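You operate a simulated robot arm through the tools that you are given. There is no shell and no other tool. Be economical: measure what you need, move in short steps, check, and stop when the job is done.

You run a simulated robot arm. Do the job below in one go: nothing can be reset, and whatever is moved stays where it is left.

JOB
Pull-test the teal stand's green jar and set the bond slider.
Fine: press the yellow peg on it, pull it off, back on its mat; a bare patch means LIFTS, none STAYS.

Only the result counts: the job must be done as asked and must still hold three seconds after the hand-in. Knocking over, shifting, dropping, spilling or breaking anything else fails it.

ROBOT AND FRAMES
A 7-joint arm with a two-finger parallel gripper, fixed in place. Base frame: the origin is at the foot of the arm, x ahead of it, y to its left, z up. Units: m, degrees, N and s.
With the tool pointing down near the work surface it reaches from about 0.3 to 0.7 m from the base axis. Its first joint turns from -66.0 to 66.0 degrees. Payload 1.57 kg.
The tool frame sits at the grasp point between the pads (the TCP): z along the fingers, y along the line on which they close. The tips reach 0.03 m beyond it. The gripper opens to 0.11 m. The fingers are 0.024 m wide and 0.012 m thick; the gripper's body (0.048 by 0.112 m) begins 0.078 m behind the TCP.
Orientation is that of the tool frame in the base frame, as a unit quaternion [x, y, z, w]. With the fingers straight down and closing along the base's y, the tool's x points along the base's -x, its y along +y and its z along -z.

CONTROLS
- The arm moves only by the tool jog_arm. Its argument "targets" is a list of rows, each an object (a shift or turn left out is 0, a gripper value left out holds the last) with "jaw": the gripper command, from -1 (shut) to 1 (fully open), values between in proportion; "xyz": the shift along the tool's x, y, z in units of 50 mm (1.0 is 50 mm), a list of three; "rot": the turn, a rotation vector about the tool's x, y, z in units of 5 degrees (1.0 is 5 degrees), a list of three. In form: [{"jaw": jaw, "xyz": [x, y, z], "rot": [rx, ry, rz]}, ...]. A call has 1 to 10 rows; each row shifts and turns the commanded pose from where the row before left it, along the tool's axes as they then stand. A call with a number of a shift or a turn outside -1 to 1 is refused whole. A row lasts 0.2 s, in which the tool goes at most 0.05 m and 8.6 degrees; a call with a longer step from one row to the next is refused whole, and so is a gripper value outside its range. Where a pose cannot be reached the arm comes as near as it can. A force on the tool above 70 N (or 10 N above the force at the start of the call, whichever is more), or a blocked arm, ends the call early, and 0.2 s more pass. The fingers move at their own pace (about 0.108 m/s each) and stop on an object; they squeeze with about 20 N. The grip force told is the motor's: it shows also when the fingers shut on nothing. Time passes only in rows, and 0.2 s behind the last, so rows that do not move let the fingers close. The reply holds the time, the measured pose of the TCP, the force on the tool along the base axes, the opening and the grip force, in the units named above and with some noise, and new pictures: "views" is both (left out), scene, wrist or none.
- Cameras (640 x 400 px; columns grow to the right, rows downward): "scene" is fixed at [0.1667, -0.3895, 1.4111]; the picture's right is [0.78, -0.62, 0.00], its down [-0.32, -0.40, -0.86] and it looks along [0.53, 0.67, -0.52] (base axes); focal length 322 px, centre (320, 200). "wrist" rides on the gripper at [0.07, 0.016, -0.141] in the tool frame; the picture's right is [-0.23, 0.97, 0.00], its down [-0.86, -0.20, -0.48] and it looks along [-0.47, -0.11, 0.88] (tool axes); focal length 222 px, centre (320, 200). There is no depth. A picture from a camera that has moved, and an enlarged one, comes with that camera's place and axes in the base frame and with its lens.
- close_up(camera, box): a new picture of the part [left, top, right, bottom] of that camera's present view, enlarged. It takes no simulated time.
- sign_off(): hands the job in; it is judged then, once.

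Work in short steps. Places have to be worked out from the pictures, the camera data and where the tool is seen: move nearer, look again, correct. Check each grasp and each placing, and mend what went wrong. You have 120 turns and 200 pictures in all, those below and enlarged ones among them. Open the gripper and draw the arm clear of the work before you hand the job in, unless the task says otherwise; then end with one line.

The tools are called after "Emit:" as a command line: name --argument value ..., lists and objects as JSON in quotes. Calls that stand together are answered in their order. jog_arm: Moves the arm, as the interface text tells. Its arguments: {"type":"object","properties":{"targets":{"type":"array","items":{"type":"object","properties":{"jaw":{"type":"number"},"xyz":{"type":"array","items":{"type":"number"}},"rot":{"type":"array","items":{"type":"number"}}}}},"views":{"type":"string","enum":["both","scene","wrist","none"]}},"required":["targets"]} The other tools are called the same way: close_up (camera, box) takes an enlarged picture of a part of a camera's view; sign_off () hands the job in.

At the start:

```text
t: 0.0
position: [0.4063, 0.0691, 1.0675]
ee_rot: [-0.001, 1.0, 0.0, 0.0]
contact_force: [0.4, -0.5, -0.8]
grip_width: 0.1098
grasp_force: 0.0
```

scene: 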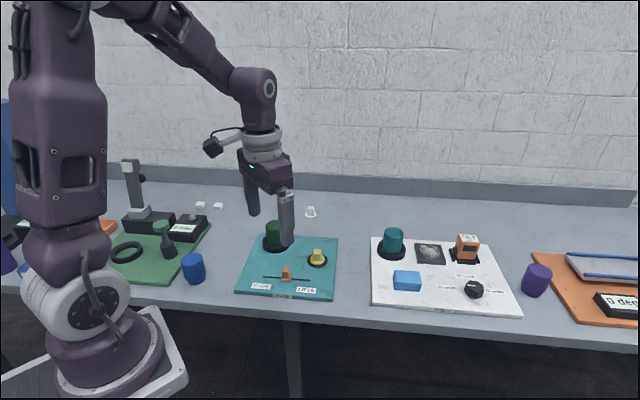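
wrist: 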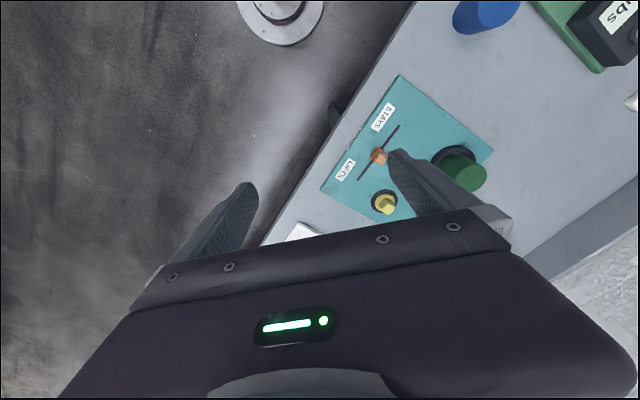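

I see the teal stand with a green jar, a yellow peg on its mat and an orange slider. I'll enlarge both views before moving.

Emit:
close_up --camera "scene" --box '[220, 190, 360, 310]'

Emit:
close_up --camera "wrist" --box '[310, 60, 510, 230]'

```text
3.33 times, centred on (290, 250) of scene
camera zoom: at [0.1667, -0.3895, 1.4111], right [0.78, -0.62, 0.0], down [-0.32, -0.4, -0.86], along [0.53, 0.67, -0.52], focal length 1074 px, centre (420, 33)
```

zoom: 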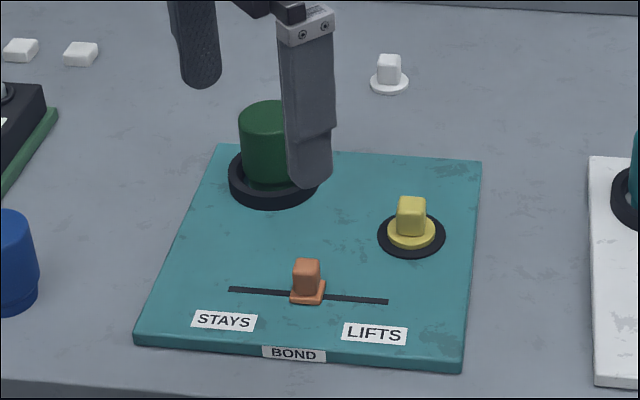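

```text
2.35 times, centred on (410, 145) of wrist
camera zoom: at [0.3355, 0.0864, 1.2078], right [0.23, 0.97, 0.0], down [0.86, -0.2, 0.48], along [0.47, -0.11, -0.88], focal length 523 px, centre (108, 329)
```

zoom: 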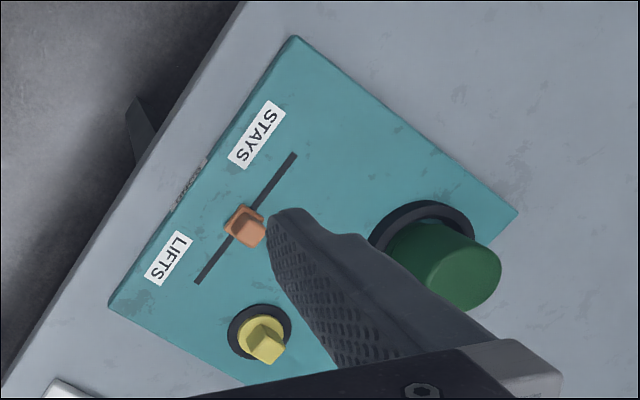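

The estimates are: peg about (0.602, 0.170), jar about (0.543, 0.306) with its top near z 0.855, and slider about (0.489, 0.165) on a track running along (0.71, -0.70). I'll move toward the peg and start turning to line up with the stand.

Emit:
jog_arm --targets '[{"jaw": 1, "xyz": [-0.7, 0.36, 0.3]}, {"xyz": [-0.7, 0.36, 0.3]}, {"xyz": [-0.7, 0.36, 0.3]}, {"xyz": [-0.7, 0.36, 0.3]}, {"rot": [0, 0, -1]}, {"rot": [0, 0, -1]}, {"rot": [0, 0, -1]}, {"rot": [0, 0, -1]}, {"rot": [0, 0, -1]}, {"rot": [0, 0, -1]}]' --views "none"

Emit:
jog_arm --targets '[{"rot": [0, 0, -1]}, {"rot": [0, 0, -1]}, {"rot": [0, 0, -1]}, {}]'

```text
t: 2.2
position: [0.547, 0.1418, 1.0076]
ee_rot: [-0.261, 0.965, 0.001, 0.0]
contact_force: [-0.6, 0.4, 0.0]
grip_width: 0.11
grasp_force: 0.1
```

```text
t: 3.2
position: [0.5478, 0.1405, 1.0055]
ee_rot: [-0.384, 0.923, 0.0, 0.001]
contact_force: [-0.3, -0.5, 0.2]
grip_width: 0.1099
grasp_force: 0.0
camera wrist: at [0.4849, 0.1043, 1.1477], right [-0.53, 0.85, 0.0], down [0.75, 0.46, 0.48], along [0.41, 0.25, -0.88], focal length 222 px, centre (320, 200)
```

scene: 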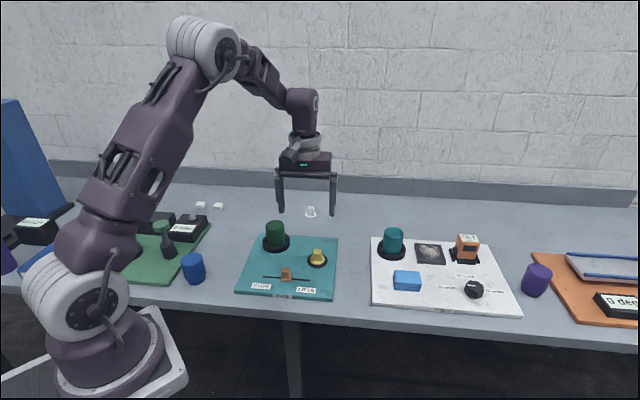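
wrist: 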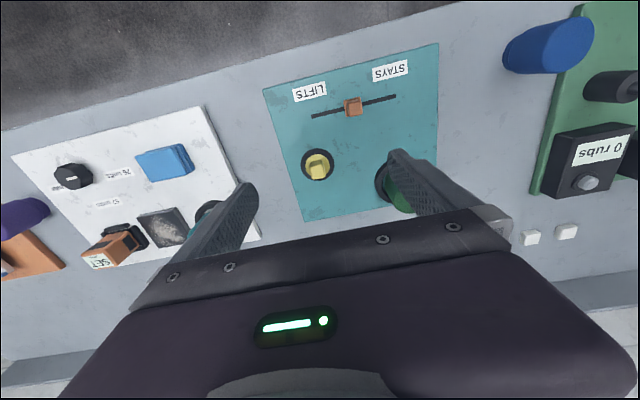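

The turn to about 45° is done. I'll enlarge the wrist view to fix the peg's position and the orientation of its post.

Emit:
close_up --camera "wrist" --box '[250, 40, 450, 225]'

Emit:
close_up --camera "scene" --box '[230, 210, 350, 305]'

```text
2.16 times, centred on (350, 132) of wrist
camera zoom: at [0.4849, 0.1043, 1.1477], right [-0.53, 0.85, 0.0], down [0.75, 0.46, 0.48], along [0.41, 0.25, -0.88], focal length 480 px, centre (255, 346)
```

zoom: 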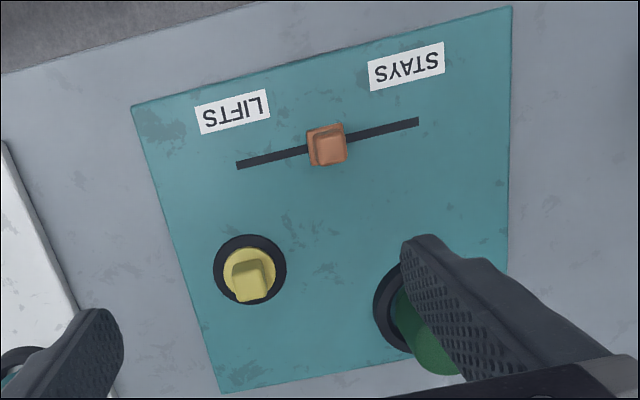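

```text
4.21 times, centred on (290, 258) of scene
camera zoom: at [0.1667, -0.3895, 1.4111], right [0.78, -0.62, 0.0], down [-0.32, -0.4, -0.86], along [0.53, 0.67, -0.52], focal length 1357 px, centre (446, -42)
```

zoom: 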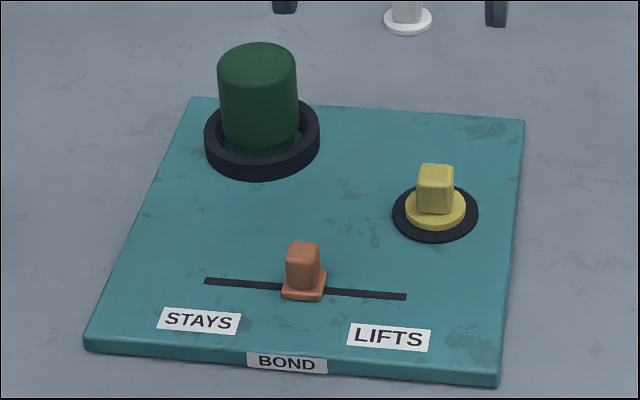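

Both views put the peg at about (0.600, 0.170), its post square with the tool and its top near z 0.811. I'll move to hover above it and check.

Emit:
jog_arm --targets '[{"xyz": [-0.576, -0.16, 0]}, {"xyz": [-0.576, -0.16, 0.2]}, {"xyz": [0, 0, 0.6]}, {"xyz": [0, 0, 0.6]}, {"xyz": [0, 0, 0.6]}, {}, {}]'

```text
t: 4.8
position: [0.5979, 0.1707, 0.9062]
ee_rot: [-0.382, 0.924, 0.0, 0.0]
contact_force: [0.7, -0.1, 0.2]
grip_width: 0.1098
grasp_force: 0.1
camera wrist: at [0.5362, 0.1342, 1.0463], right [-0.53, 0.85, 0.0], down [0.75, 0.46, 0.48], along [0.41, 0.25, -0.88], focal length 222 px, centre (320, 200)
```

scene: 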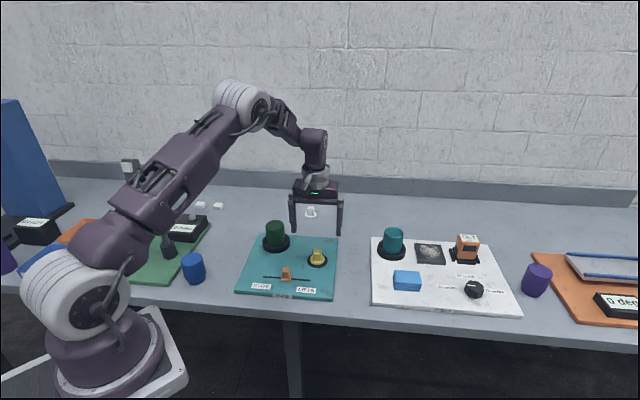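
wrist: 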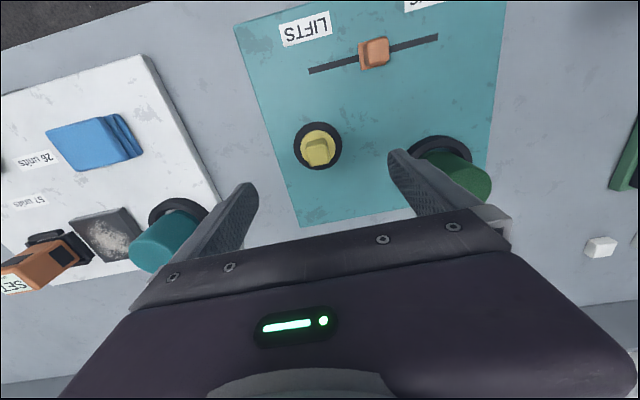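

The hover is centred on the peg to within about 2 mm. I'll lower to TCP z about 0.818 and close.

Emit:
jog_arm --targets '[{"jaw": 0.2, "xyz": [0, -0.03, 0.5]}, {"xyz": [0, 0, 0.5]}, {"xyz": [0, 0, 0.4]}, {"xyz": [0, 0, 0.3]}, {}, {}]'

```text
t: 6.2
position: [0.6016, 0.1707, 0.8216]
ee_rot: [-0.382, 0.924, 0.0, 0.0]
contact_force: [0.3, 0.4, -0.4]
grip_width: 0.0658
grasp_force: 0.1
camera wrist: at [0.5386, 0.1334, 0.9627], right [-0.53, 0.85, 0.0], down [0.75, 0.46, 0.48], along [0.41, 0.25, -0.88], focal length 222 px, centre (320, 200)
```

scene: 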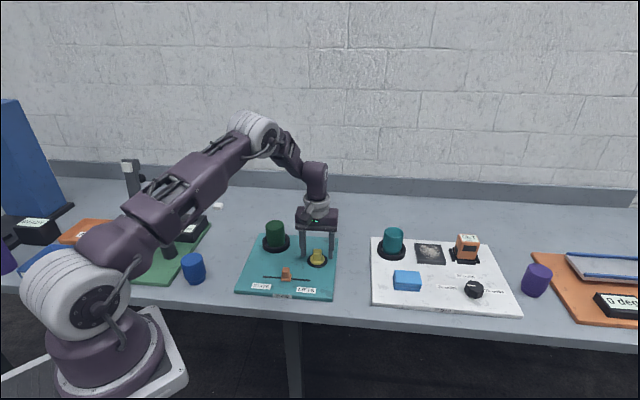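
wrist: 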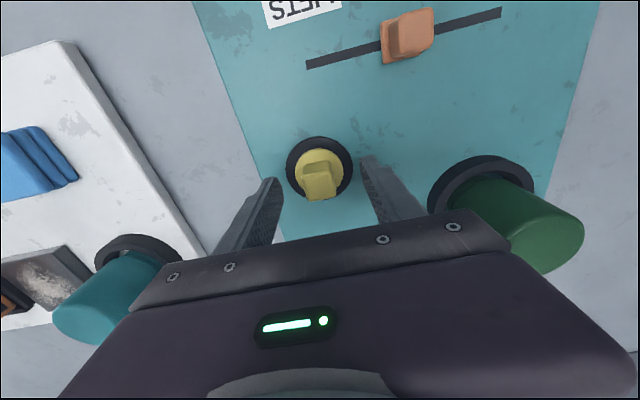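

The fingers straddle the peg. I'll enlarge the scene view to check tip height before closing.

Emit:
close_up --camera "scene" --box '[280, 210, 360, 270]'

```text
6.67 times, centred on (320, 240) of scene
camera zoom: at [0.1667, -0.3895, 1.4111], right [0.78, -0.62, 0.0], down [-0.32, -0.4, -0.86], along [0.53, 0.67, -0.52], focal length 2149 px, centre (320, -67)
```

zoom: 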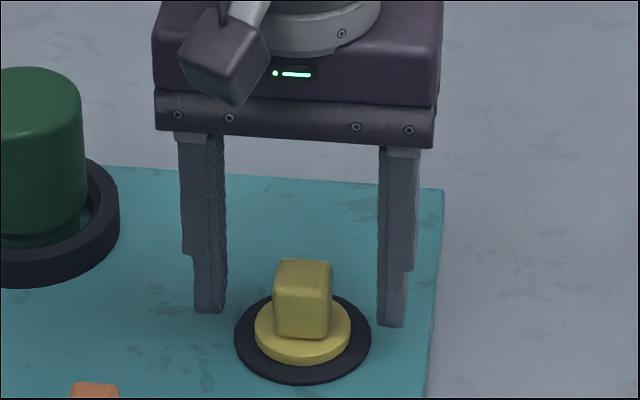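

The tips sit a few mm above the disc, level with the post. I'll close on it.

Emit:
jog_arm --targets '[{"xyz": [0, 0, 0.04]}, {"jaw": -1}, {}, {}, {}]' --views "scene"

```text
t: 7.4
position: [0.6006, 0.1702, 0.8198]
ee_rot: [-0.382, 0.924, 0.0, -0.001]
contact_force: [-0.7, -0.2, 1.6]
grip_width: 0.0231
grasp_force: 20.4
```

scene: 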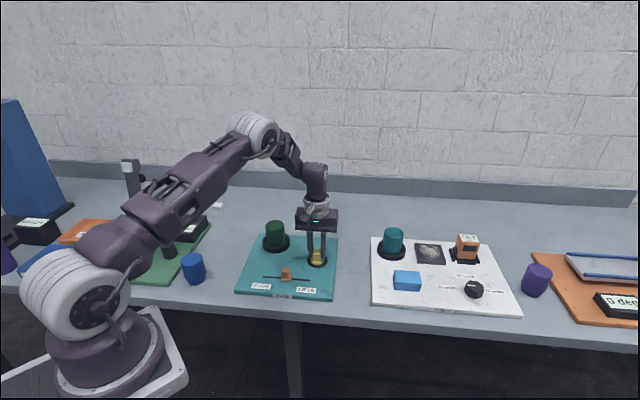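

Gripped with an opening of 23 mm; the place pose is TCP (0.6006, 0.1702, 0.8198). I'll lift about 0.14 m and look.

Emit:
jog_arm --targets '[{"xyz": [0, 0, -0.2]}, {"xyz": [0, 0, -0.5]}, {"xyz": [0, 0, -0.7]}, {"xyz": [0, 0, -0.7]}, {"xyz": [0, 0, -0.7]}, {}]'

Emit:
close_up --camera "scene" --box '[250, 170, 350, 280]'

Emit:
close_up --camera "wrist" --box '[280, 80, 520, 230]'

```text
t: 8.8
position: [0.5979, 0.1696, 0.9604]
ee_rot: [-0.383, 0.924, 0.0, 0.0]
contact_force: [-0.3, -0.9, -0.1]
grip_width: 0.0226
grasp_force: 20.0
camera wrist: at [0.5358, 0.1336, 1.1013], right [-0.53, 0.85, 0.0], down [0.75, 0.46, 0.48], along [0.41, 0.25, -0.88], focal length 222 px, centre (320, 200)
```

scene: 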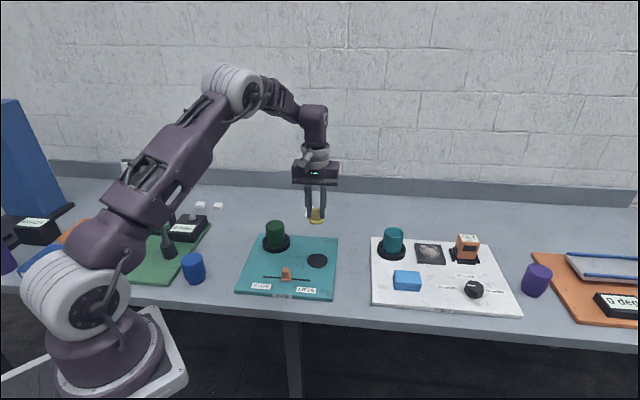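
wrist: 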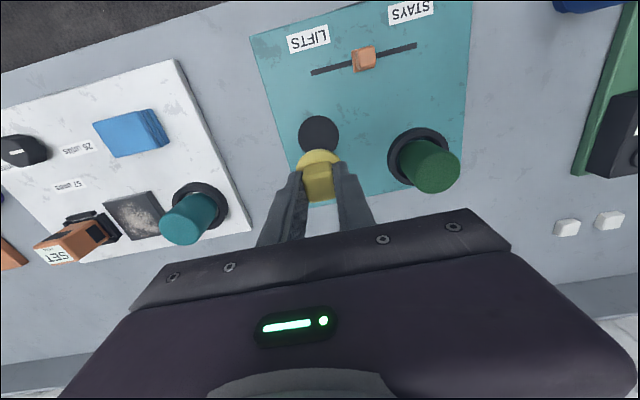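

```text
3.64 times, centred on (300, 225) of scene
camera zoom: at [0.1667, -0.3895, 1.4111], right [0.78, -0.62, 0.0], down [-0.32, -0.4, -0.86], along [0.53, 0.67, -0.52], focal length 1172 px, centre (393, 109)
```

zoom: 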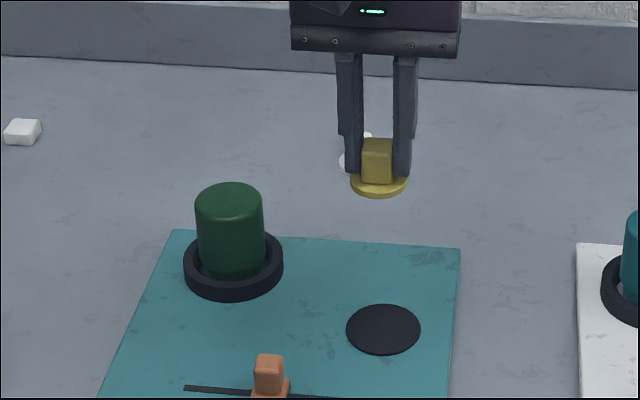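

```text
2.67 times, centred on (400, 155) of wrist
camera zoom: at [0.5358, 0.1336, 1.1013], right [-0.53, 0.85, 0.0], down [0.75, 0.46, 0.48], along [0.41, 0.25, -0.88], focal length 592 px, centre (107, 320)
```

zoom: 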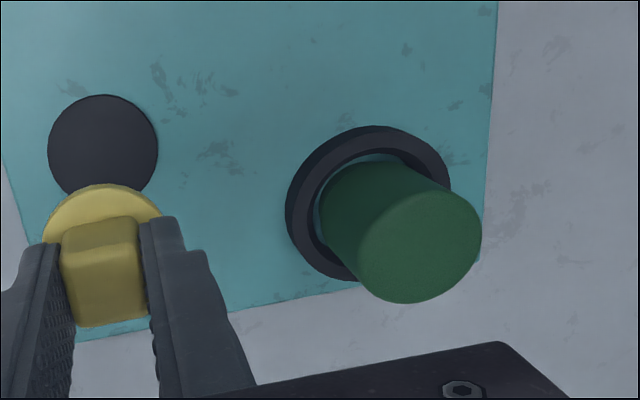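

The peg is held level. Triangulating puts the jar at about (0.544, 0.304) with its top near z 0.85. I'll move across above it at this height.

Emit:
jog_arm --targets '[{"xyz": [-0.226, 0.532, 0]}, {"xyz": [-0.226, 0.532, 0]}, {"xyz": [-0.226, 0.532, 0]}, {"xyz": [-0.226, 0.532, 0]}, {"xyz": [-0.226, 0.532, 0]}, {}, {}]'

Emit:
close_up --camera "scene" --box '[230, 170, 330, 260]'

Emit:
close_up --camera "wrist" --box '[240, 60, 440, 230]'

```text
t: 10.4
position: [0.5445, 0.3043, 0.959]
ee_rot: [-0.384, 0.924, -0.001, 0.0]
contact_force: [0.4, 0.2, -1.0]
grip_width: 0.0227
grasp_force: 20.3
camera wrist: at [0.4831, 0.2677, 1.1003], right [-0.53, 0.85, 0.0], down [0.75, 0.46, 0.48], along [0.41, 0.25, -0.88], focal length 222 px, centre (320, 200)
```

scene: 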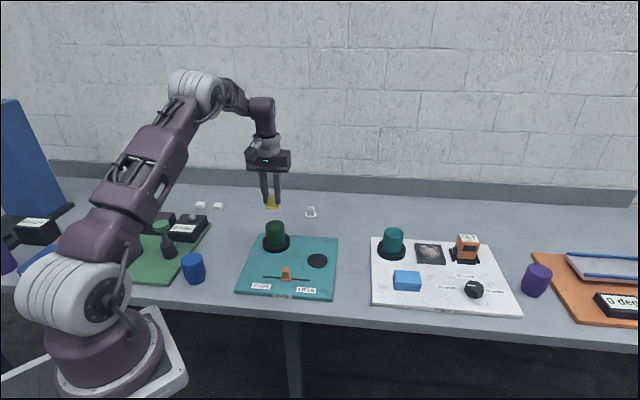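
wrist: 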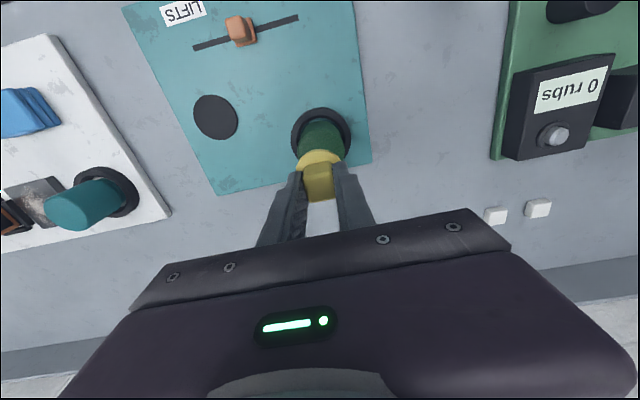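

```text
4.44 times, centred on (280, 215) of scene
camera zoom: at [0.1667, -0.3895, 1.4111], right [0.78, -0.62, 0.0], down [-0.32, -0.4, -0.86], along [0.53, 0.67, -0.52], focal length 1433 px, centre (498, 133)
```

zoom: 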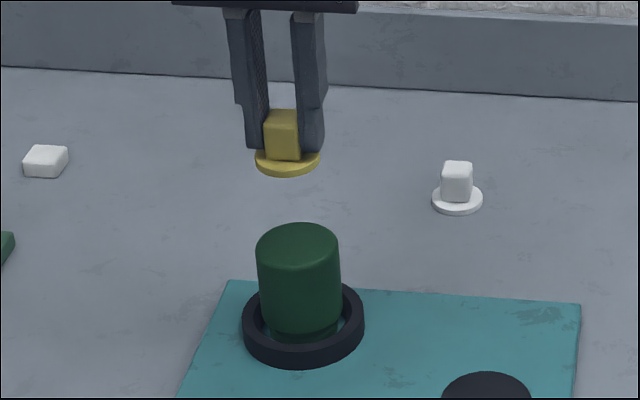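

```text
2.35 times, centred on (340, 145) of wrist
camera zoom: at [0.4831, 0.2677, 1.1003], right [-0.53, 0.85, 0.0], down [0.75, 0.46, 0.48], along [0.41, 0.25, -0.88], focal length 523 px, centre (273, 329)
```

zoom: 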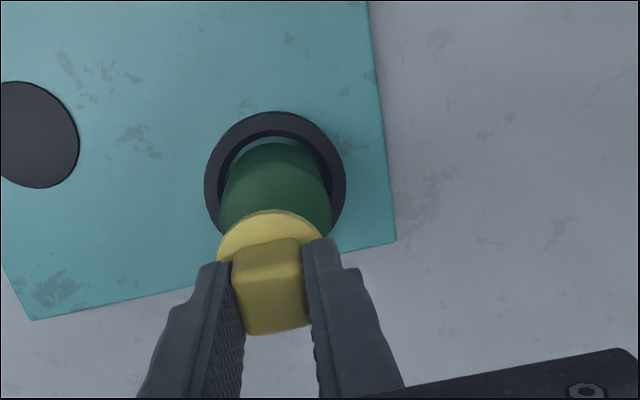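

The alignment is good, within about 2 mm, with the jar top at roughly z 0.855–0.86. I'll lower until just above contact.

Emit:
jog_arm --targets '[{"xyz": [0, 0, 0.4]}, {"xyz": [0, 0, 0.3]}, {"xyz": [0, 0, 0.1]}, {}]' --views "none"

Emit:
close_up --camera "scene" --box '[240, 180, 320, 255]'

```text
t: 11.4
position: [0.5468, 0.3035, 0.9204]
ee_rot: [-0.383, 0.924, 0.0, 0.0]
contact_force: [-0.5, -0.1, -0.7]
grip_width: 0.0229
grasp_force: 19.7
```

```text
5.33 times, centred on (280, 218) of scene
camera zoom: at [0.1667, -0.3895, 1.4111], right [0.78, -0.62, 0.0], down [-0.32, -0.4, -0.86], along [0.53, 0.67, -0.52], focal length 1719 px, centre (533, 107)
```

zoom: 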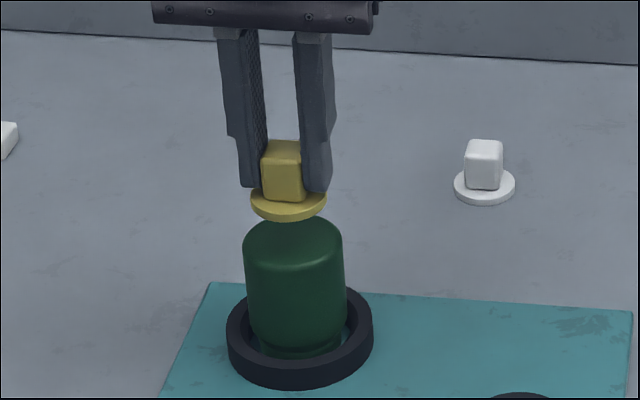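

A gap of about 1–2 cm remains. I'll lower in small steps and watch the force.

Emit:
jog_arm --targets '[{"xyz": [0.01, 0.02, 0.1]}, {"xyz": [0.0, 0.0, 0.06]}, {"xyz": [0, 0, 0.06]}, {}]' --views "none"

Emit:
close_up --camera "scene" --box '[240, 180, 320, 255]'

```text
t: 12.4
position: [0.544, 0.304, 0.9078]
ee_rot: [-0.383, 0.924, 0.0, 0.0]
contact_force: [0.3, 0.0, -0.4]
grip_width: 0.0227
grasp_force: 20.4
```

```text
5.33 times, centred on (280, 218) of scene
camera zoom: at [0.1667, -0.3895, 1.4111], right [0.78, -0.62, 0.0], down [-0.32, -0.4, -0.86], along [0.53, 0.67, -0.52], focal length 1719 px, centre (533, 107)
```

zoom: 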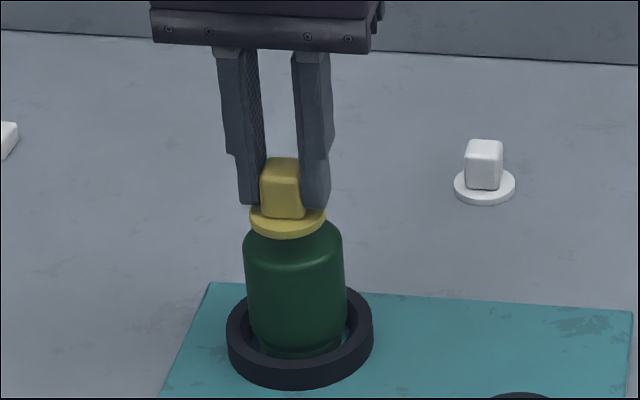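

Very close now. I'll lower in 1.5 mm steps.

Emit:
jog_arm --targets '[{"xyz": [0, 0, 0.03]}, {"xyz": [0, 0, 0.03]}, {"xyz": [0, 0, 0.03]}, {}]' --views "none"

```text
t: 13.4
position: [0.5437, 0.3039, 0.9036]
ee_rot: [-0.382, 0.924, 0.0, 0.0]
contact_force: [0.0, -0.3, -1.1]
grip_width: 0.0226
grasp_force: 20.3
```

Emit:
jog_arm --targets '[{"xyz": [0, 0, 0.03]}, {"xyz": [0, 0, 0.03]}, {"xyz": [0, 0, 0.03]}, {}]' --views "none"

Emit:
close_up --camera "scene" --box '[240, 180, 320, 255]'

```text
t: 14.4
position: [0.544, 0.3052, 0.8997]
ee_rot: [-0.382, 0.924, -0.001, 0.0]
contact_force: [-0.5, 0.1, -0.4]
grip_width: 0.0227
grasp_force: 20.1
```

```text
5.33 times, centred on (280, 218) of scene
camera zoom: at [0.1667, -0.3895, 1.4111], right [0.78, -0.62, 0.0], down [-0.32, -0.4, -0.86], along [0.53, 0.67, -0.52], focal length 1719 px, centre (533, 107)
```

zoom: 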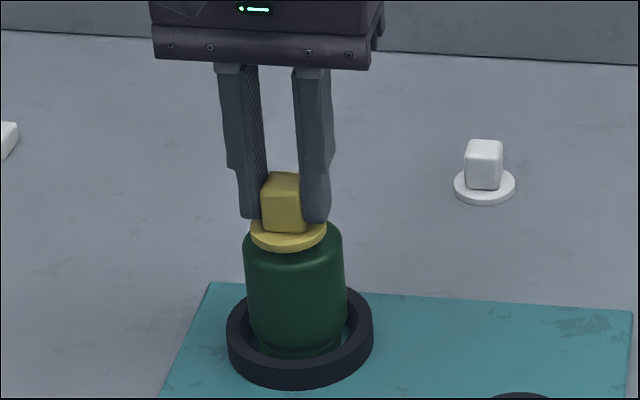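

There is still no contact force at TCP z 0.8997. I'll continue in 1.5 mm steps.

Emit:
jog_arm --targets '[{"xyz": [0, 0, 0.03]}, {"xyz": [0, 0, 0.03]}, {}]' --views "none"

```text
t: 15.2
position: [0.5454, 0.3048, 0.8957]
ee_rot: [-0.383, 0.924, 0.0, -0.001]
contact_force: [-0.3, 0.1, -0.8]
grip_width: 0.0229
grasp_force: 19.7
```

Emit:
jog_arm --targets '[{"xyz": [0, 0, 0.03]}, {"xyz": [0, 0, 0.03]}, {}]' --views "none"

Emit:
close_up --camera "scene" --box '[240, 180, 320, 255]'

```text
t: 16.0
position: [0.5444, 0.3047, 0.8928]
ee_rot: [-0.383, 0.924, 0.0, 0.001]
contact_force: [0.2, 0.5, 0.3]
grip_width: 0.0231
grasp_force: 20.5
```

```text
5.33 times, centred on (280, 218) of scene
camera zoom: at [0.1667, -0.3895, 1.4111], right [0.78, -0.62, 0.0], down [-0.32, -0.4, -0.86], along [0.53, 0.67, -0.52], focal length 1719 px, centre (533, 107)
```

zoom: 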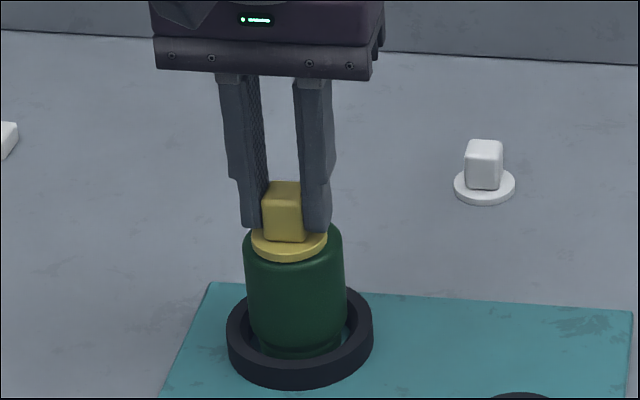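

Almost touching. I'll nudge 2 mm toward the centre and keep lowering.

Emit:
jog_arm --targets '[{"xyz": [0, -0.04, 0]}, {"xyz": [0, 0, 0.03]}, {"xyz": [0, 0, 0.03]}, {}]' --views "none"

```text
t: 17.0
position: [0.5461, 0.3034, 0.8914]
ee_rot: [-0.383, 0.924, 0.0, 0.001]
contact_force: [-0.8, 0.9, 6.7]
grip_width: 0.0231
grasp_force: 19.9
```

Contact at 6.7 N. I'll press a little more and hold.

Emit:
jog_arm --targets '[{"xyz": [0, 0, 0.03]}, {"xyz": [0, 0, 0.02]}, {}, {}, {}, {}]' --views "none"

Emit:
close_up --camera "scene" --box '[240, 180, 320, 255]'

```text
t: 18.4
position: [0.5447, 0.3024, 0.8884]
ee_rot: [-0.382, 0.924, 0.0, 0.001]
contact_force: [1.7, 2.8, 14.8]
grip_width: 0.0226
grasp_force: 19.3
```

```text
5.33 times, centred on (280, 218) of scene
camera zoom: at [0.1665, -0.3896, 1.4111], right [0.78, -0.62, 0.0], down [-0.32, -0.4, -0.86], along [0.53, 0.67, -0.52], focal length 1719 px, centre (533, 107)
```

zoom: 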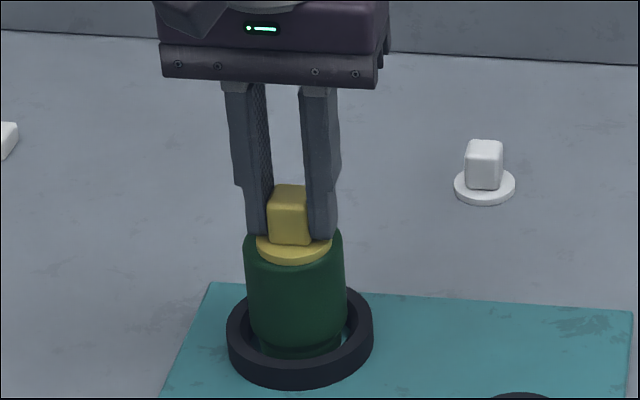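

Pressed at about 15 N and held for a second. Now I'll pull straight up slowly.

Emit:
jog_arm --targets '[{"xyz": [0, 0, -0.06]}, {"xyz": [0, 0, -0.06]}, {"xyz": [0, 0, -0.06]}, {}]' --views "none"

Emit:
close_up --camera "scene" --box '[240, 180, 320, 255]'

```text
t: 19.4
position: [0.5454, 0.3018, 0.8983]
ee_rot: [-0.383, 0.924, 0.0, 0.0]
contact_force: [0.2, -1.2, -0.8]
grip_width: 0.0228
grasp_force: 19.7
```

```text
5.33 times, centred on (280, 218) of scene
camera zoom: at [0.1667, -0.3895, 1.4111], right [0.78, -0.62, 0.0], down [-0.32, -0.4, -0.86], along [0.53, 0.67, -0.52], focal length 1719 px, centre (533, 107)
```

zoom: 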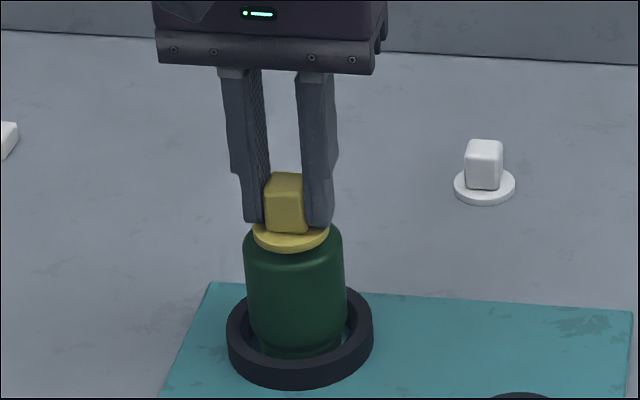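

It released and the jar stayed put. I'll raise further and inspect the jar top and the peg.

Emit:
jog_arm --targets '[{"xyz": [0, 0, -0.3]}, {"xyz": [0, 0, -0.4]}, {"xyz": [0, 0, -0.5]}, {}]'

Emit:
close_up --camera "scene" --box '[240, 180, 320, 255]'

Emit:
close_up --camera "wrist" --box '[270, 90, 380, 210]'

```text
t: 20.4
position: [0.5459, 0.3034, 0.9584]
ee_rot: [-0.383, 0.924, 0.0, 0.0]
contact_force: [-0.6, 0.3, -0.2]
grip_width: 0.0227
grasp_force: 20.0
camera wrist: at [0.4841, 0.2664, 1.0998], right [-0.53, 0.85, 0.0], down [0.75, 0.46, 0.48], along [0.41, 0.25, -0.88], focal length 222 px, centre (320, 200)
```

scene: 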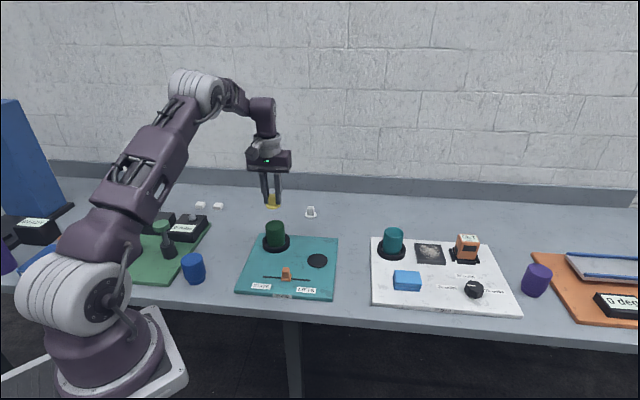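
wrist: 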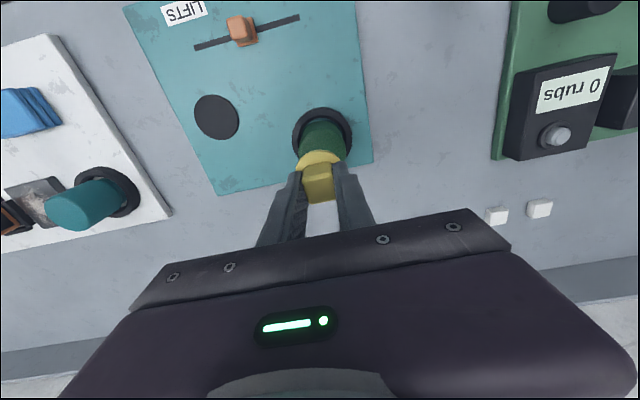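

```text
5.33 times, centred on (280, 218) of scene
camera zoom: at [0.1667, -0.3895, 1.4111], right [0.78, -0.62, 0.0], down [-0.32, -0.4, -0.86], along [0.53, 0.67, -0.52], focal length 1719 px, centre (533, 107)
```

zoom: 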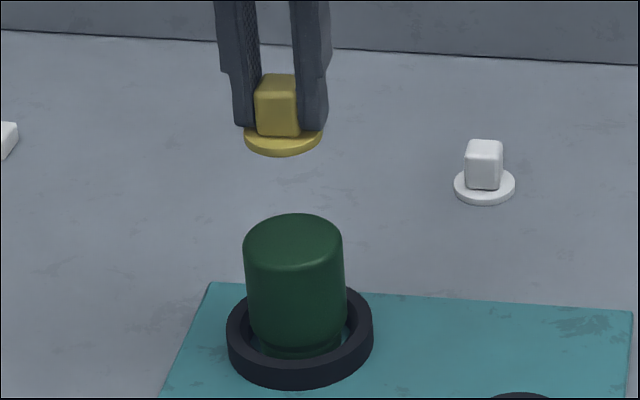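

```text
3.33 times, centred on (325, 150) of wrist
camera zoom: at [0.4841, 0.2664, 1.0998], right [-0.53, 0.85, 0.0], down [0.75, 0.46, 0.48], along [0.41, 0.25, -0.88], focal length 740 px, centre (303, 367)
```

zoom: 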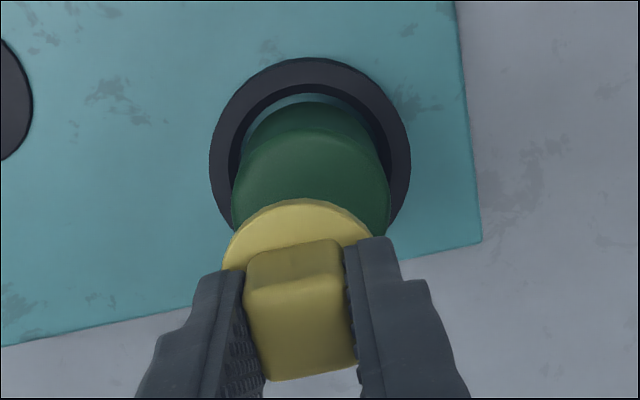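

No bare patch is visible on the top. The peg slid about 3 mm up in the fingers during the press, so I want to be sure it was pressed firmly. I'll repeat with more force and read the force during the pull.

Emit:
jog_arm --targets '[{"xyz": [0, 0, 0.5]}, {"xyz": [0, 0, 0.4]}, {"xyz": [0, 0, 0.3]}, {"xyz": [0, 0, 0.1]}, {}]' --views "none"

Emit:
jog_arm --targets '[{"xyz": [0, 0, 0.03]}, {"xyz": [0, 0, 0.03]}, {}]' --views "none"

```text
t: 21.6
position: [0.5454, 0.3034, 0.8906]
ee_rot: [-0.383, 0.924, 0.0, 0.0]
contact_force: [0.3, 0.3, -1.2]
grip_width: 0.0229
grasp_force: 19.9
```

```text
t: 22.4
position: [0.546, 0.3023, 0.8903]
ee_rot: [-0.383, 0.924, 0.0, -0.001]
contact_force: [-0.5, 0.2, 2.1]
grip_width: 0.0229
grasp_force: 19.5
```

Light contact again. I'll press further in small steps.

Emit:
jog_arm --targets '[{"xyz": [0, 0, 0.04]}, {"xyz": [0, 0, 0.04]}, {}, {}]' --views "none"

```text
t: 23.4
position: [0.5467, 0.3029, 0.8867]
ee_rot: [-0.383, 0.924, 0.001, 0.001]
contact_force: [-0.1, 0.9, 26.5]
grip_width: 0.0227
grasp_force: 19.5
```

Now 26.5 N, held. I'll pull slowly, reading the force at each step.

Emit:
jog_arm --targets '[{}, {}, {}, {"xyz": [0, 0, -0.05]}, {"xyz": [0, 0, -0.05]}]' --views "none"

Emit:
jog_arm --targets '[{"xyz": [0, 0, -0.03]}]' --views "none"

Emit:
jog_arm --targets '[{"xyz": [0, 0, -0.03]}]' --views "none"

Emit:
jog_arm --targets '[{"xyz": [0, 0, -0.03]}]' --views "none"

```text
t: 24.6
position: [0.5441, 0.3019, 0.8892]
ee_rot: [-0.383, 0.924, 0.0, -0.003]
contact_force: [1.1, -0.4, -1.2]
grip_width: 0.0229
grasp_force: 19.5
```

```text
t: 25.0
position: [0.5452, 0.3022, 0.8911]
ee_rot: [-0.383, 0.924, 0.001, -0.001]
contact_force: [0.6, -0.1, -0.1]
grip_width: 0.0229
grasp_force: 19.6
```

```text
t: 25.4
position: [0.5468, 0.3026, 0.8926]
ee_rot: [-0.383, 0.924, 0.0, 0.0]
contact_force: [-0.2, 0.8, 0.1]
grip_width: 0.0227
grasp_force: 20.0
```

```text
t: 25.8
position: [0.5466, 0.304, 0.8942]
ee_rot: [-0.382, 0.924, 0.0, -0.001]
contact_force: [-0.8, -0.2, -0.5]
grip_width: 0.0226
grasp_force: 20.3
```

The pull met no resistance. I'll raise, then move back toward the mat so both cameras see the jar top unobstructed.

Emit:
jog_arm --targets '[{"xyz": [0, 0, -0.4]}, {"xyz": [0, 0, -0.5]}, {"xyz": [0, 0, -0.4]}, {"xyz": [0.22, -0.532, 0]}, {"xyz": [0.22, -0.532, 0]}, {"xyz": [0.22, -0.532, 0]}, {"xyz": [0.22, -0.532, 0]}, {"xyz": [0.22, -0.532, 0]}, {}, {}]'

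Emit:
close_up --camera "scene" --box '[250, 205, 300, 245]'

Emit:
close_up --camera "wrist" --box '[280, 90, 480, 210]'

```text
t: 28.0
position: [0.6004, 0.1688, 0.9608]
ee_rot: [-0.383, 0.924, 0.0, 0.0]
contact_force: [0.7, -0.6, -0.5]
grip_width: 0.0231
grasp_force: 20.5
camera wrist: at [0.5388, 0.1325, 1.1005], right [-0.53, 0.85, 0.0], down [0.75, 0.46, 0.48], along [0.41, 0.25, -0.88], focal length 222 px, centre (320, 200)
```

scene: 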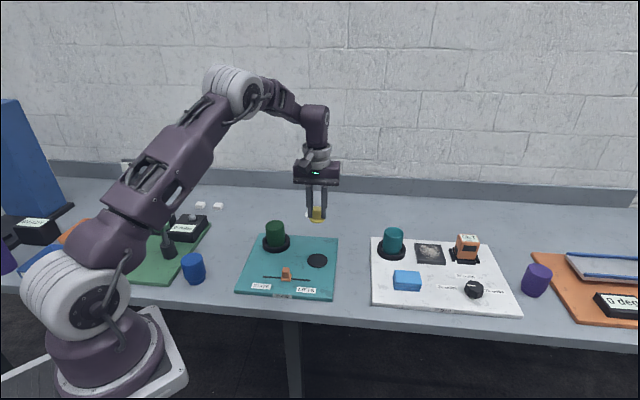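
wrist: 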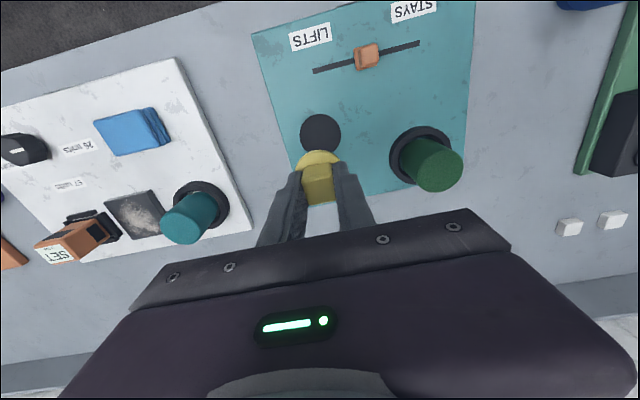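

```text
10.00 times, centred on (275, 225) of scene
camera zoom: at [0.1667, -0.3895, 1.4111], right [0.78, -0.62, 0.0], down [-0.32, -0.4, -0.86], along [0.53, 0.67, -0.52], focal length 3224 px, centre (770, -50)
```

zoom: 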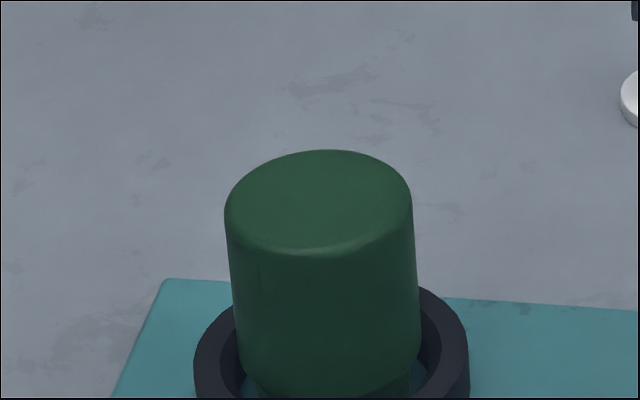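

```text
3.20 times, centred on (380, 150) of wrist
camera zoom: at [0.5388, 0.1325, 1.1005], right [-0.53, 0.85, 0.0], down [0.75, 0.46, 0.48], along [0.41, 0.25, -0.88], focal length 711 px, centre (128, 360)
```

zoom: 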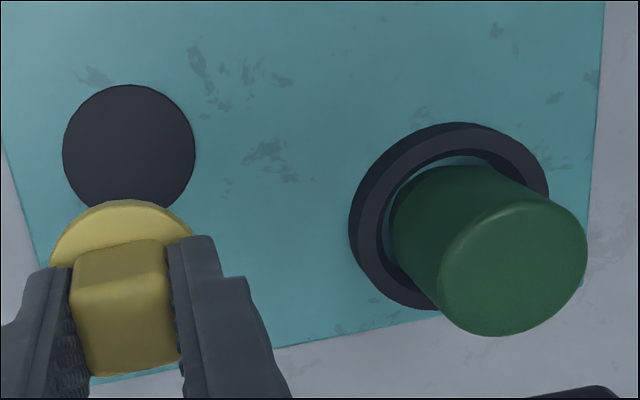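

The jar top is uniformly green with no bare patch, so the result is STAYS. I'm over the mat, so I'll lower the peg to just above it.

Emit:
jog_arm --targets '[{"xyz": [0, 0.02, 0.6]}, {"xyz": [0, 0, 0.7]}, {"xyz": [0, 0, 0.7]}, {"xyz": [0, 0, 0.5]}, {"xyz": [0, 0, 0.22]}, {}]' --views "none"

Emit:
close_up --camera "scene" --box '[280, 210, 360, 280]'

```text
t: 29.4
position: [0.6033, 0.1698, 0.8247]
ee_rot: [-0.383, 0.924, -0.001, 0.001]
contact_force: [-0.5, 0.9, -0.9]
grip_width: 0.0227
grasp_force: 20.0
```

```text
5.71 times, centred on (320, 245) of scene
camera zoom: at [0.1667, -0.3895, 1.4111], right [0.78, -0.62, 0.0], down [-0.32, -0.4, -0.86], along [0.53, 0.67, -0.52], focal length 1842 px, centre (320, -57)
```

zoom: 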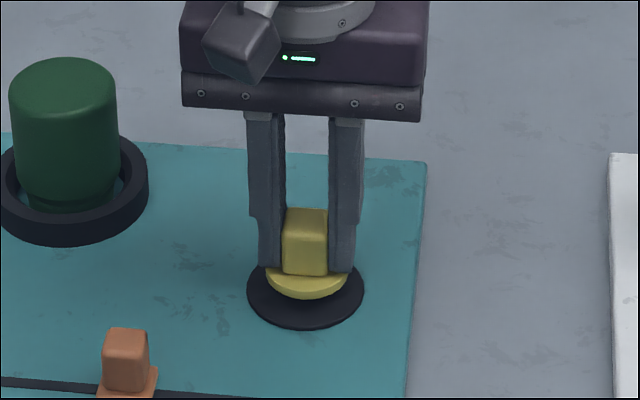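

Well centred and a few mm up. I'll step down to contact.

Emit:
jog_arm --targets '[{"xyz": [0, 0, 0.05]}, {"xyz": [0, 0, 0.05]}, {}]' --views "none"

Emit:
jog_arm --targets '[{"xyz": [0, 0, 0.03]}, {}]' --views "none"

```text
t: 30.2
position: [0.6009, 0.1693, 0.8186]
ee_rot: [-0.382, 0.924, 0.0, 0.0]
contact_force: [-0.7, 0.7, 0.3]
grip_width: 0.0226
grasp_force: 19.7
```

```text
t: 30.8
position: [0.6013, 0.171, 0.8164]
ee_rot: [-0.382, 0.924, 0.0, 0.0]
contact_force: [-0.2, -0.5, 0.4]
grip_width: 0.0228
grasp_force: 20.4
```

Emit:
jog_arm --targets '[{"xyz": [0, 0, 0.03]}, {}]' --views "none"

Emit:
close_up --camera "scene" --box '[280, 210, 360, 280]'

```text
t: 31.4
position: [0.6008, 0.1703, 0.815]
ee_rot: [-0.383, 0.924, 0.0, 0.0]
contact_force: [0.5, 0.5, 0.0]
grip_width: 0.0227
grasp_force: 20.4
```

```text
5.71 times, centred on (320, 245) of scene
camera zoom: at [0.1667, -0.3895, 1.4111], right [0.78, -0.62, 0.0], down [-0.32, -0.4, -0.86], along [0.53, 0.67, -0.52], focal length 1842 px, centre (320, -57)
```

zoom: 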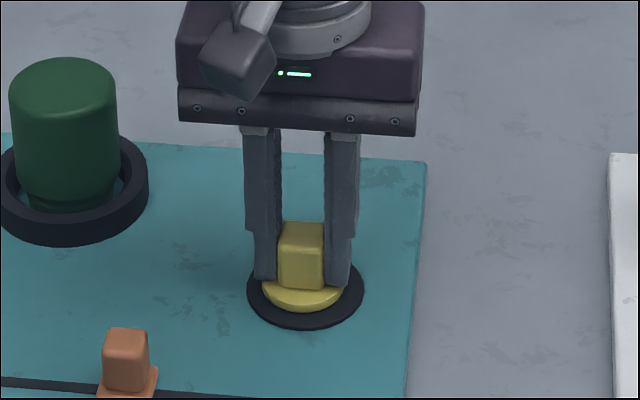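

Emit:
jog_arm --targets '[{"xyz": [0, 0, 0.025]}, {}]' --views "none"

```text
t: 32.0
position: [0.6009, 0.1701, 0.8146]
ee_rot: [-0.382, 0.924, 0.0, 0.001]
contact_force: [-1.8, -0.7, 9.7]
grip_width: 0.0227
grasp_force: 19.6
```

The peg is down on the mat at 9.7 N. I'll ease up slightly, open the jaw and rise.

Emit:
jog_arm --targets '[{"xyz": [0, 0, -0.015]}, {"jaw": 0.2}, {}, {}, {"xyz": [0, 0, -0.4]}, {"xyz": [0, 0, -0.6]}, {"xyz": [0, 0, -0.6]}, {}]'

Emit:
close_up --camera "scene" --box '[230, 210, 350, 305]'

```text
t: 33.8
position: [0.6006, 0.1687, 0.8965]
ee_rot: [-0.382, 0.924, 0.0, -0.001]
contact_force: [0.4, -0.2, 0.2]
grip_width: 0.0663
grasp_force: 0.0
camera wrist: at [0.5388, 0.1316, 1.038], right [-0.53, 0.85, 0.0], down [0.75, 0.46, 0.48], along [0.41, 0.25, -0.88], focal length 222 px, centre (320, 200)
```

scene: 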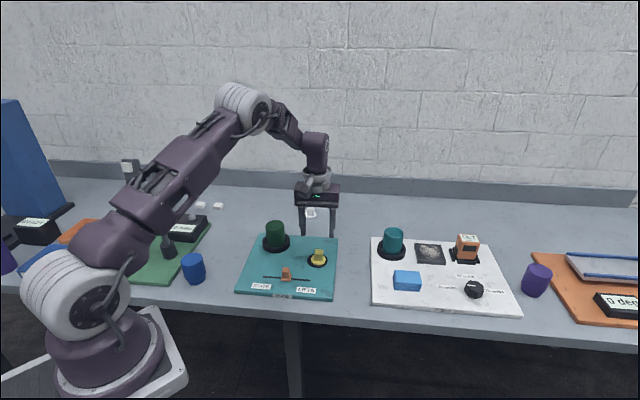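
wrist: 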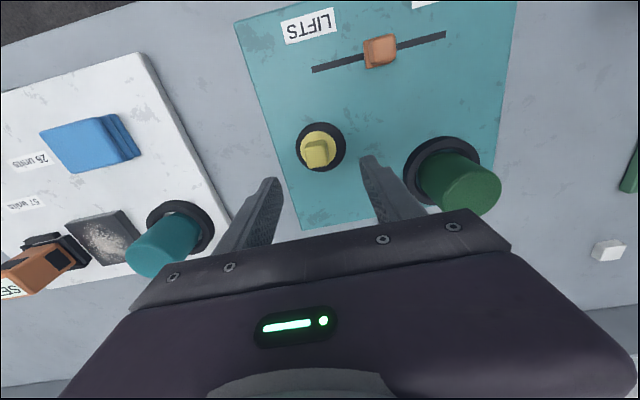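

```text
4.21 times, centred on (290, 258) of scene
camera zoom: at [0.1667, -0.3895, 1.4111], right [0.78, -0.62, 0.0], down [-0.32, -0.4, -0.86], along [0.53, 0.67, -0.52], focal length 1357 px, centre (446, -42)
```

zoom: 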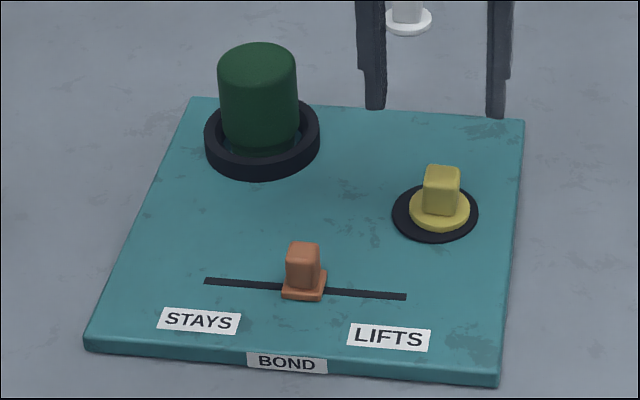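

The peg sits on its mat and the jar is unmoved. The slider knob is at about (0.490, 0.167), the middle of the track, so I'll move above it.

Emit:
jog_arm --targets '[{"xyz": [0.397, 0.385, 0]}, {"xyz": [0.397, 0.385, 0]}, {"xyz": [0.397, 0.385, 0]}, {"xyz": [0.397, 0.385, 0]}, {"jaw": 0}, {}]'

Emit:
close_up --camera "wrist" --box '[240, 80, 440, 230]'

```text
t: 35.2
position: [0.4895, 0.1679, 0.8951]
ee_rot: [-0.382, 0.924, -0.001, 0.0]
contact_force: [0.4, -1.0, 0.0]
grip_width: 0.055
grasp_force: 0.0
camera wrist: at [0.4275, 0.1318, 1.0363], right [-0.53, 0.85, 0.0], down [0.75, 0.46, 0.48], along [0.41, 0.25, -0.88], focal length 222 px, centre (320, 200)
```

scene: 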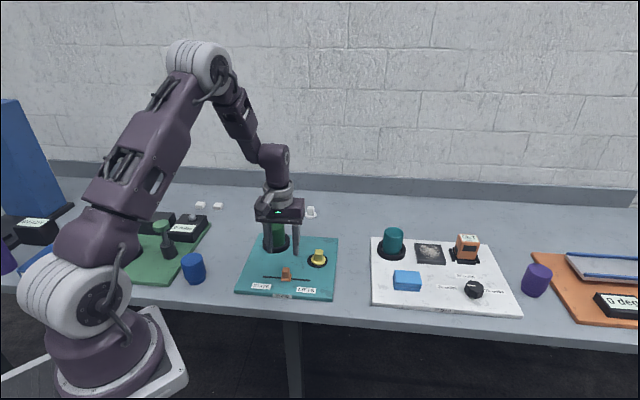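
wrist: 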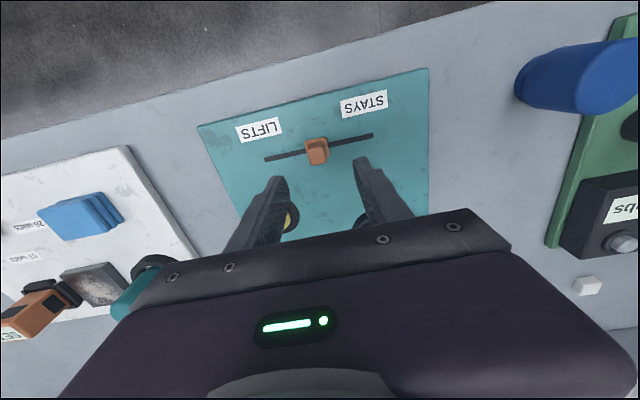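

```text
2.67 times, centred on (340, 155) of wrist
camera zoom: at [0.4275, 0.1318, 1.0363], right [-0.53, 0.85, 0.0], down [0.75, 0.46, 0.48], along [0.41, 0.25, -0.88], focal length 592 px, centre (267, 320)
```

zoom: 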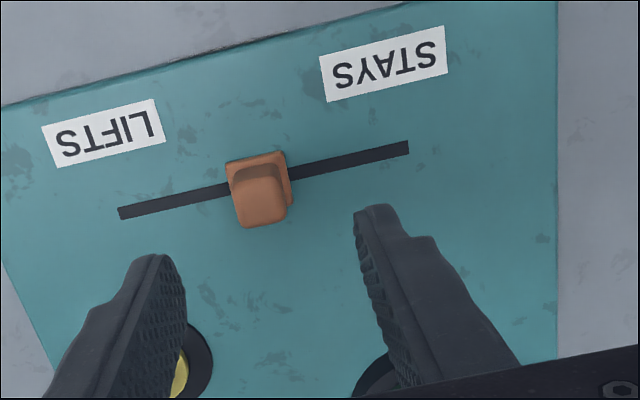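

The knob lines up at (0.491, 0.167). I'll lower around it.

Emit:
jog_arm --targets '[{"xyz": [-0.01, -0.01, 0.5]}, {"xyz": [0, 0, 0.5]}, {"xyz": [0, 0, 0.4]}, {}]' --views "none"

Emit:
close_up --camera "scene" --box '[240, 225, 340, 305]'

```text
t: 36.2
position: [0.4905, 0.1686, 0.8243]
ee_rot: [-0.383, 0.924, 0.0, 0.0]
contact_force: [-0.3, -0.3, 0.3]
grip_width: 0.0548
grasp_force: 0.1
```

```text
5.00 times, centred on (290, 265) of scene
camera zoom: at [0.1667, -0.3895, 1.4111], right [0.78, -0.62, 0.0], down [-0.32, -0.4, -0.86], along [0.53, 0.67, -0.52], focal length 1612 px, centre (470, -125)
```

zoom: 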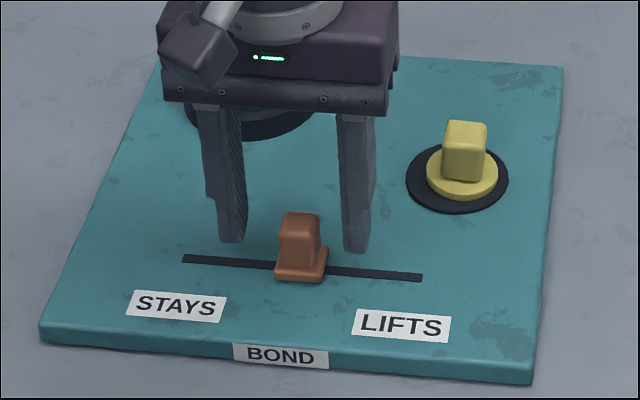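

Emit:
jog_arm --targets '[{"xyz": [0, 0, 0.06]}, {"jaw": -1}, {}, {}, {}]' --views "none"

Emit:
close_up --camera "scene" --box '[240, 225, 340, 305]'

```text
t: 37.4
position: [0.4907, 0.1687, 0.821]
ee_rot: [-0.382, 0.924, 0.0, 0.0]
contact_force: [1.6, -0.3, -3.2]
grip_width: 0.0192
grasp_force: 32.5
```

```text
5.00 times, centred on (290, 265) of scene
camera zoom: at [0.1668, -0.3895, 1.4111], right [0.78, -0.62, 0.0], down [-0.32, -0.4, -0.86], along [0.53, 0.67, -0.52], focal length 1612 px, centre (470, -125)
```

zoom: 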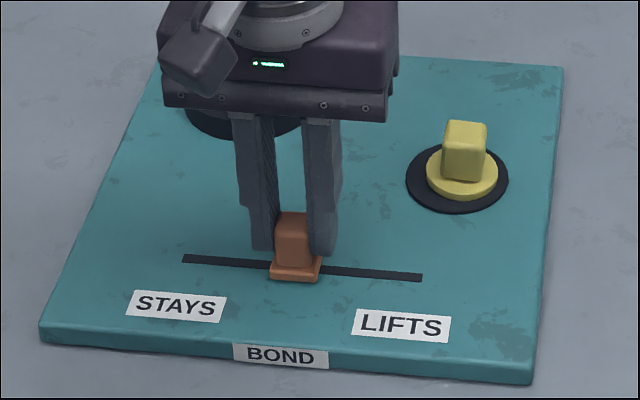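

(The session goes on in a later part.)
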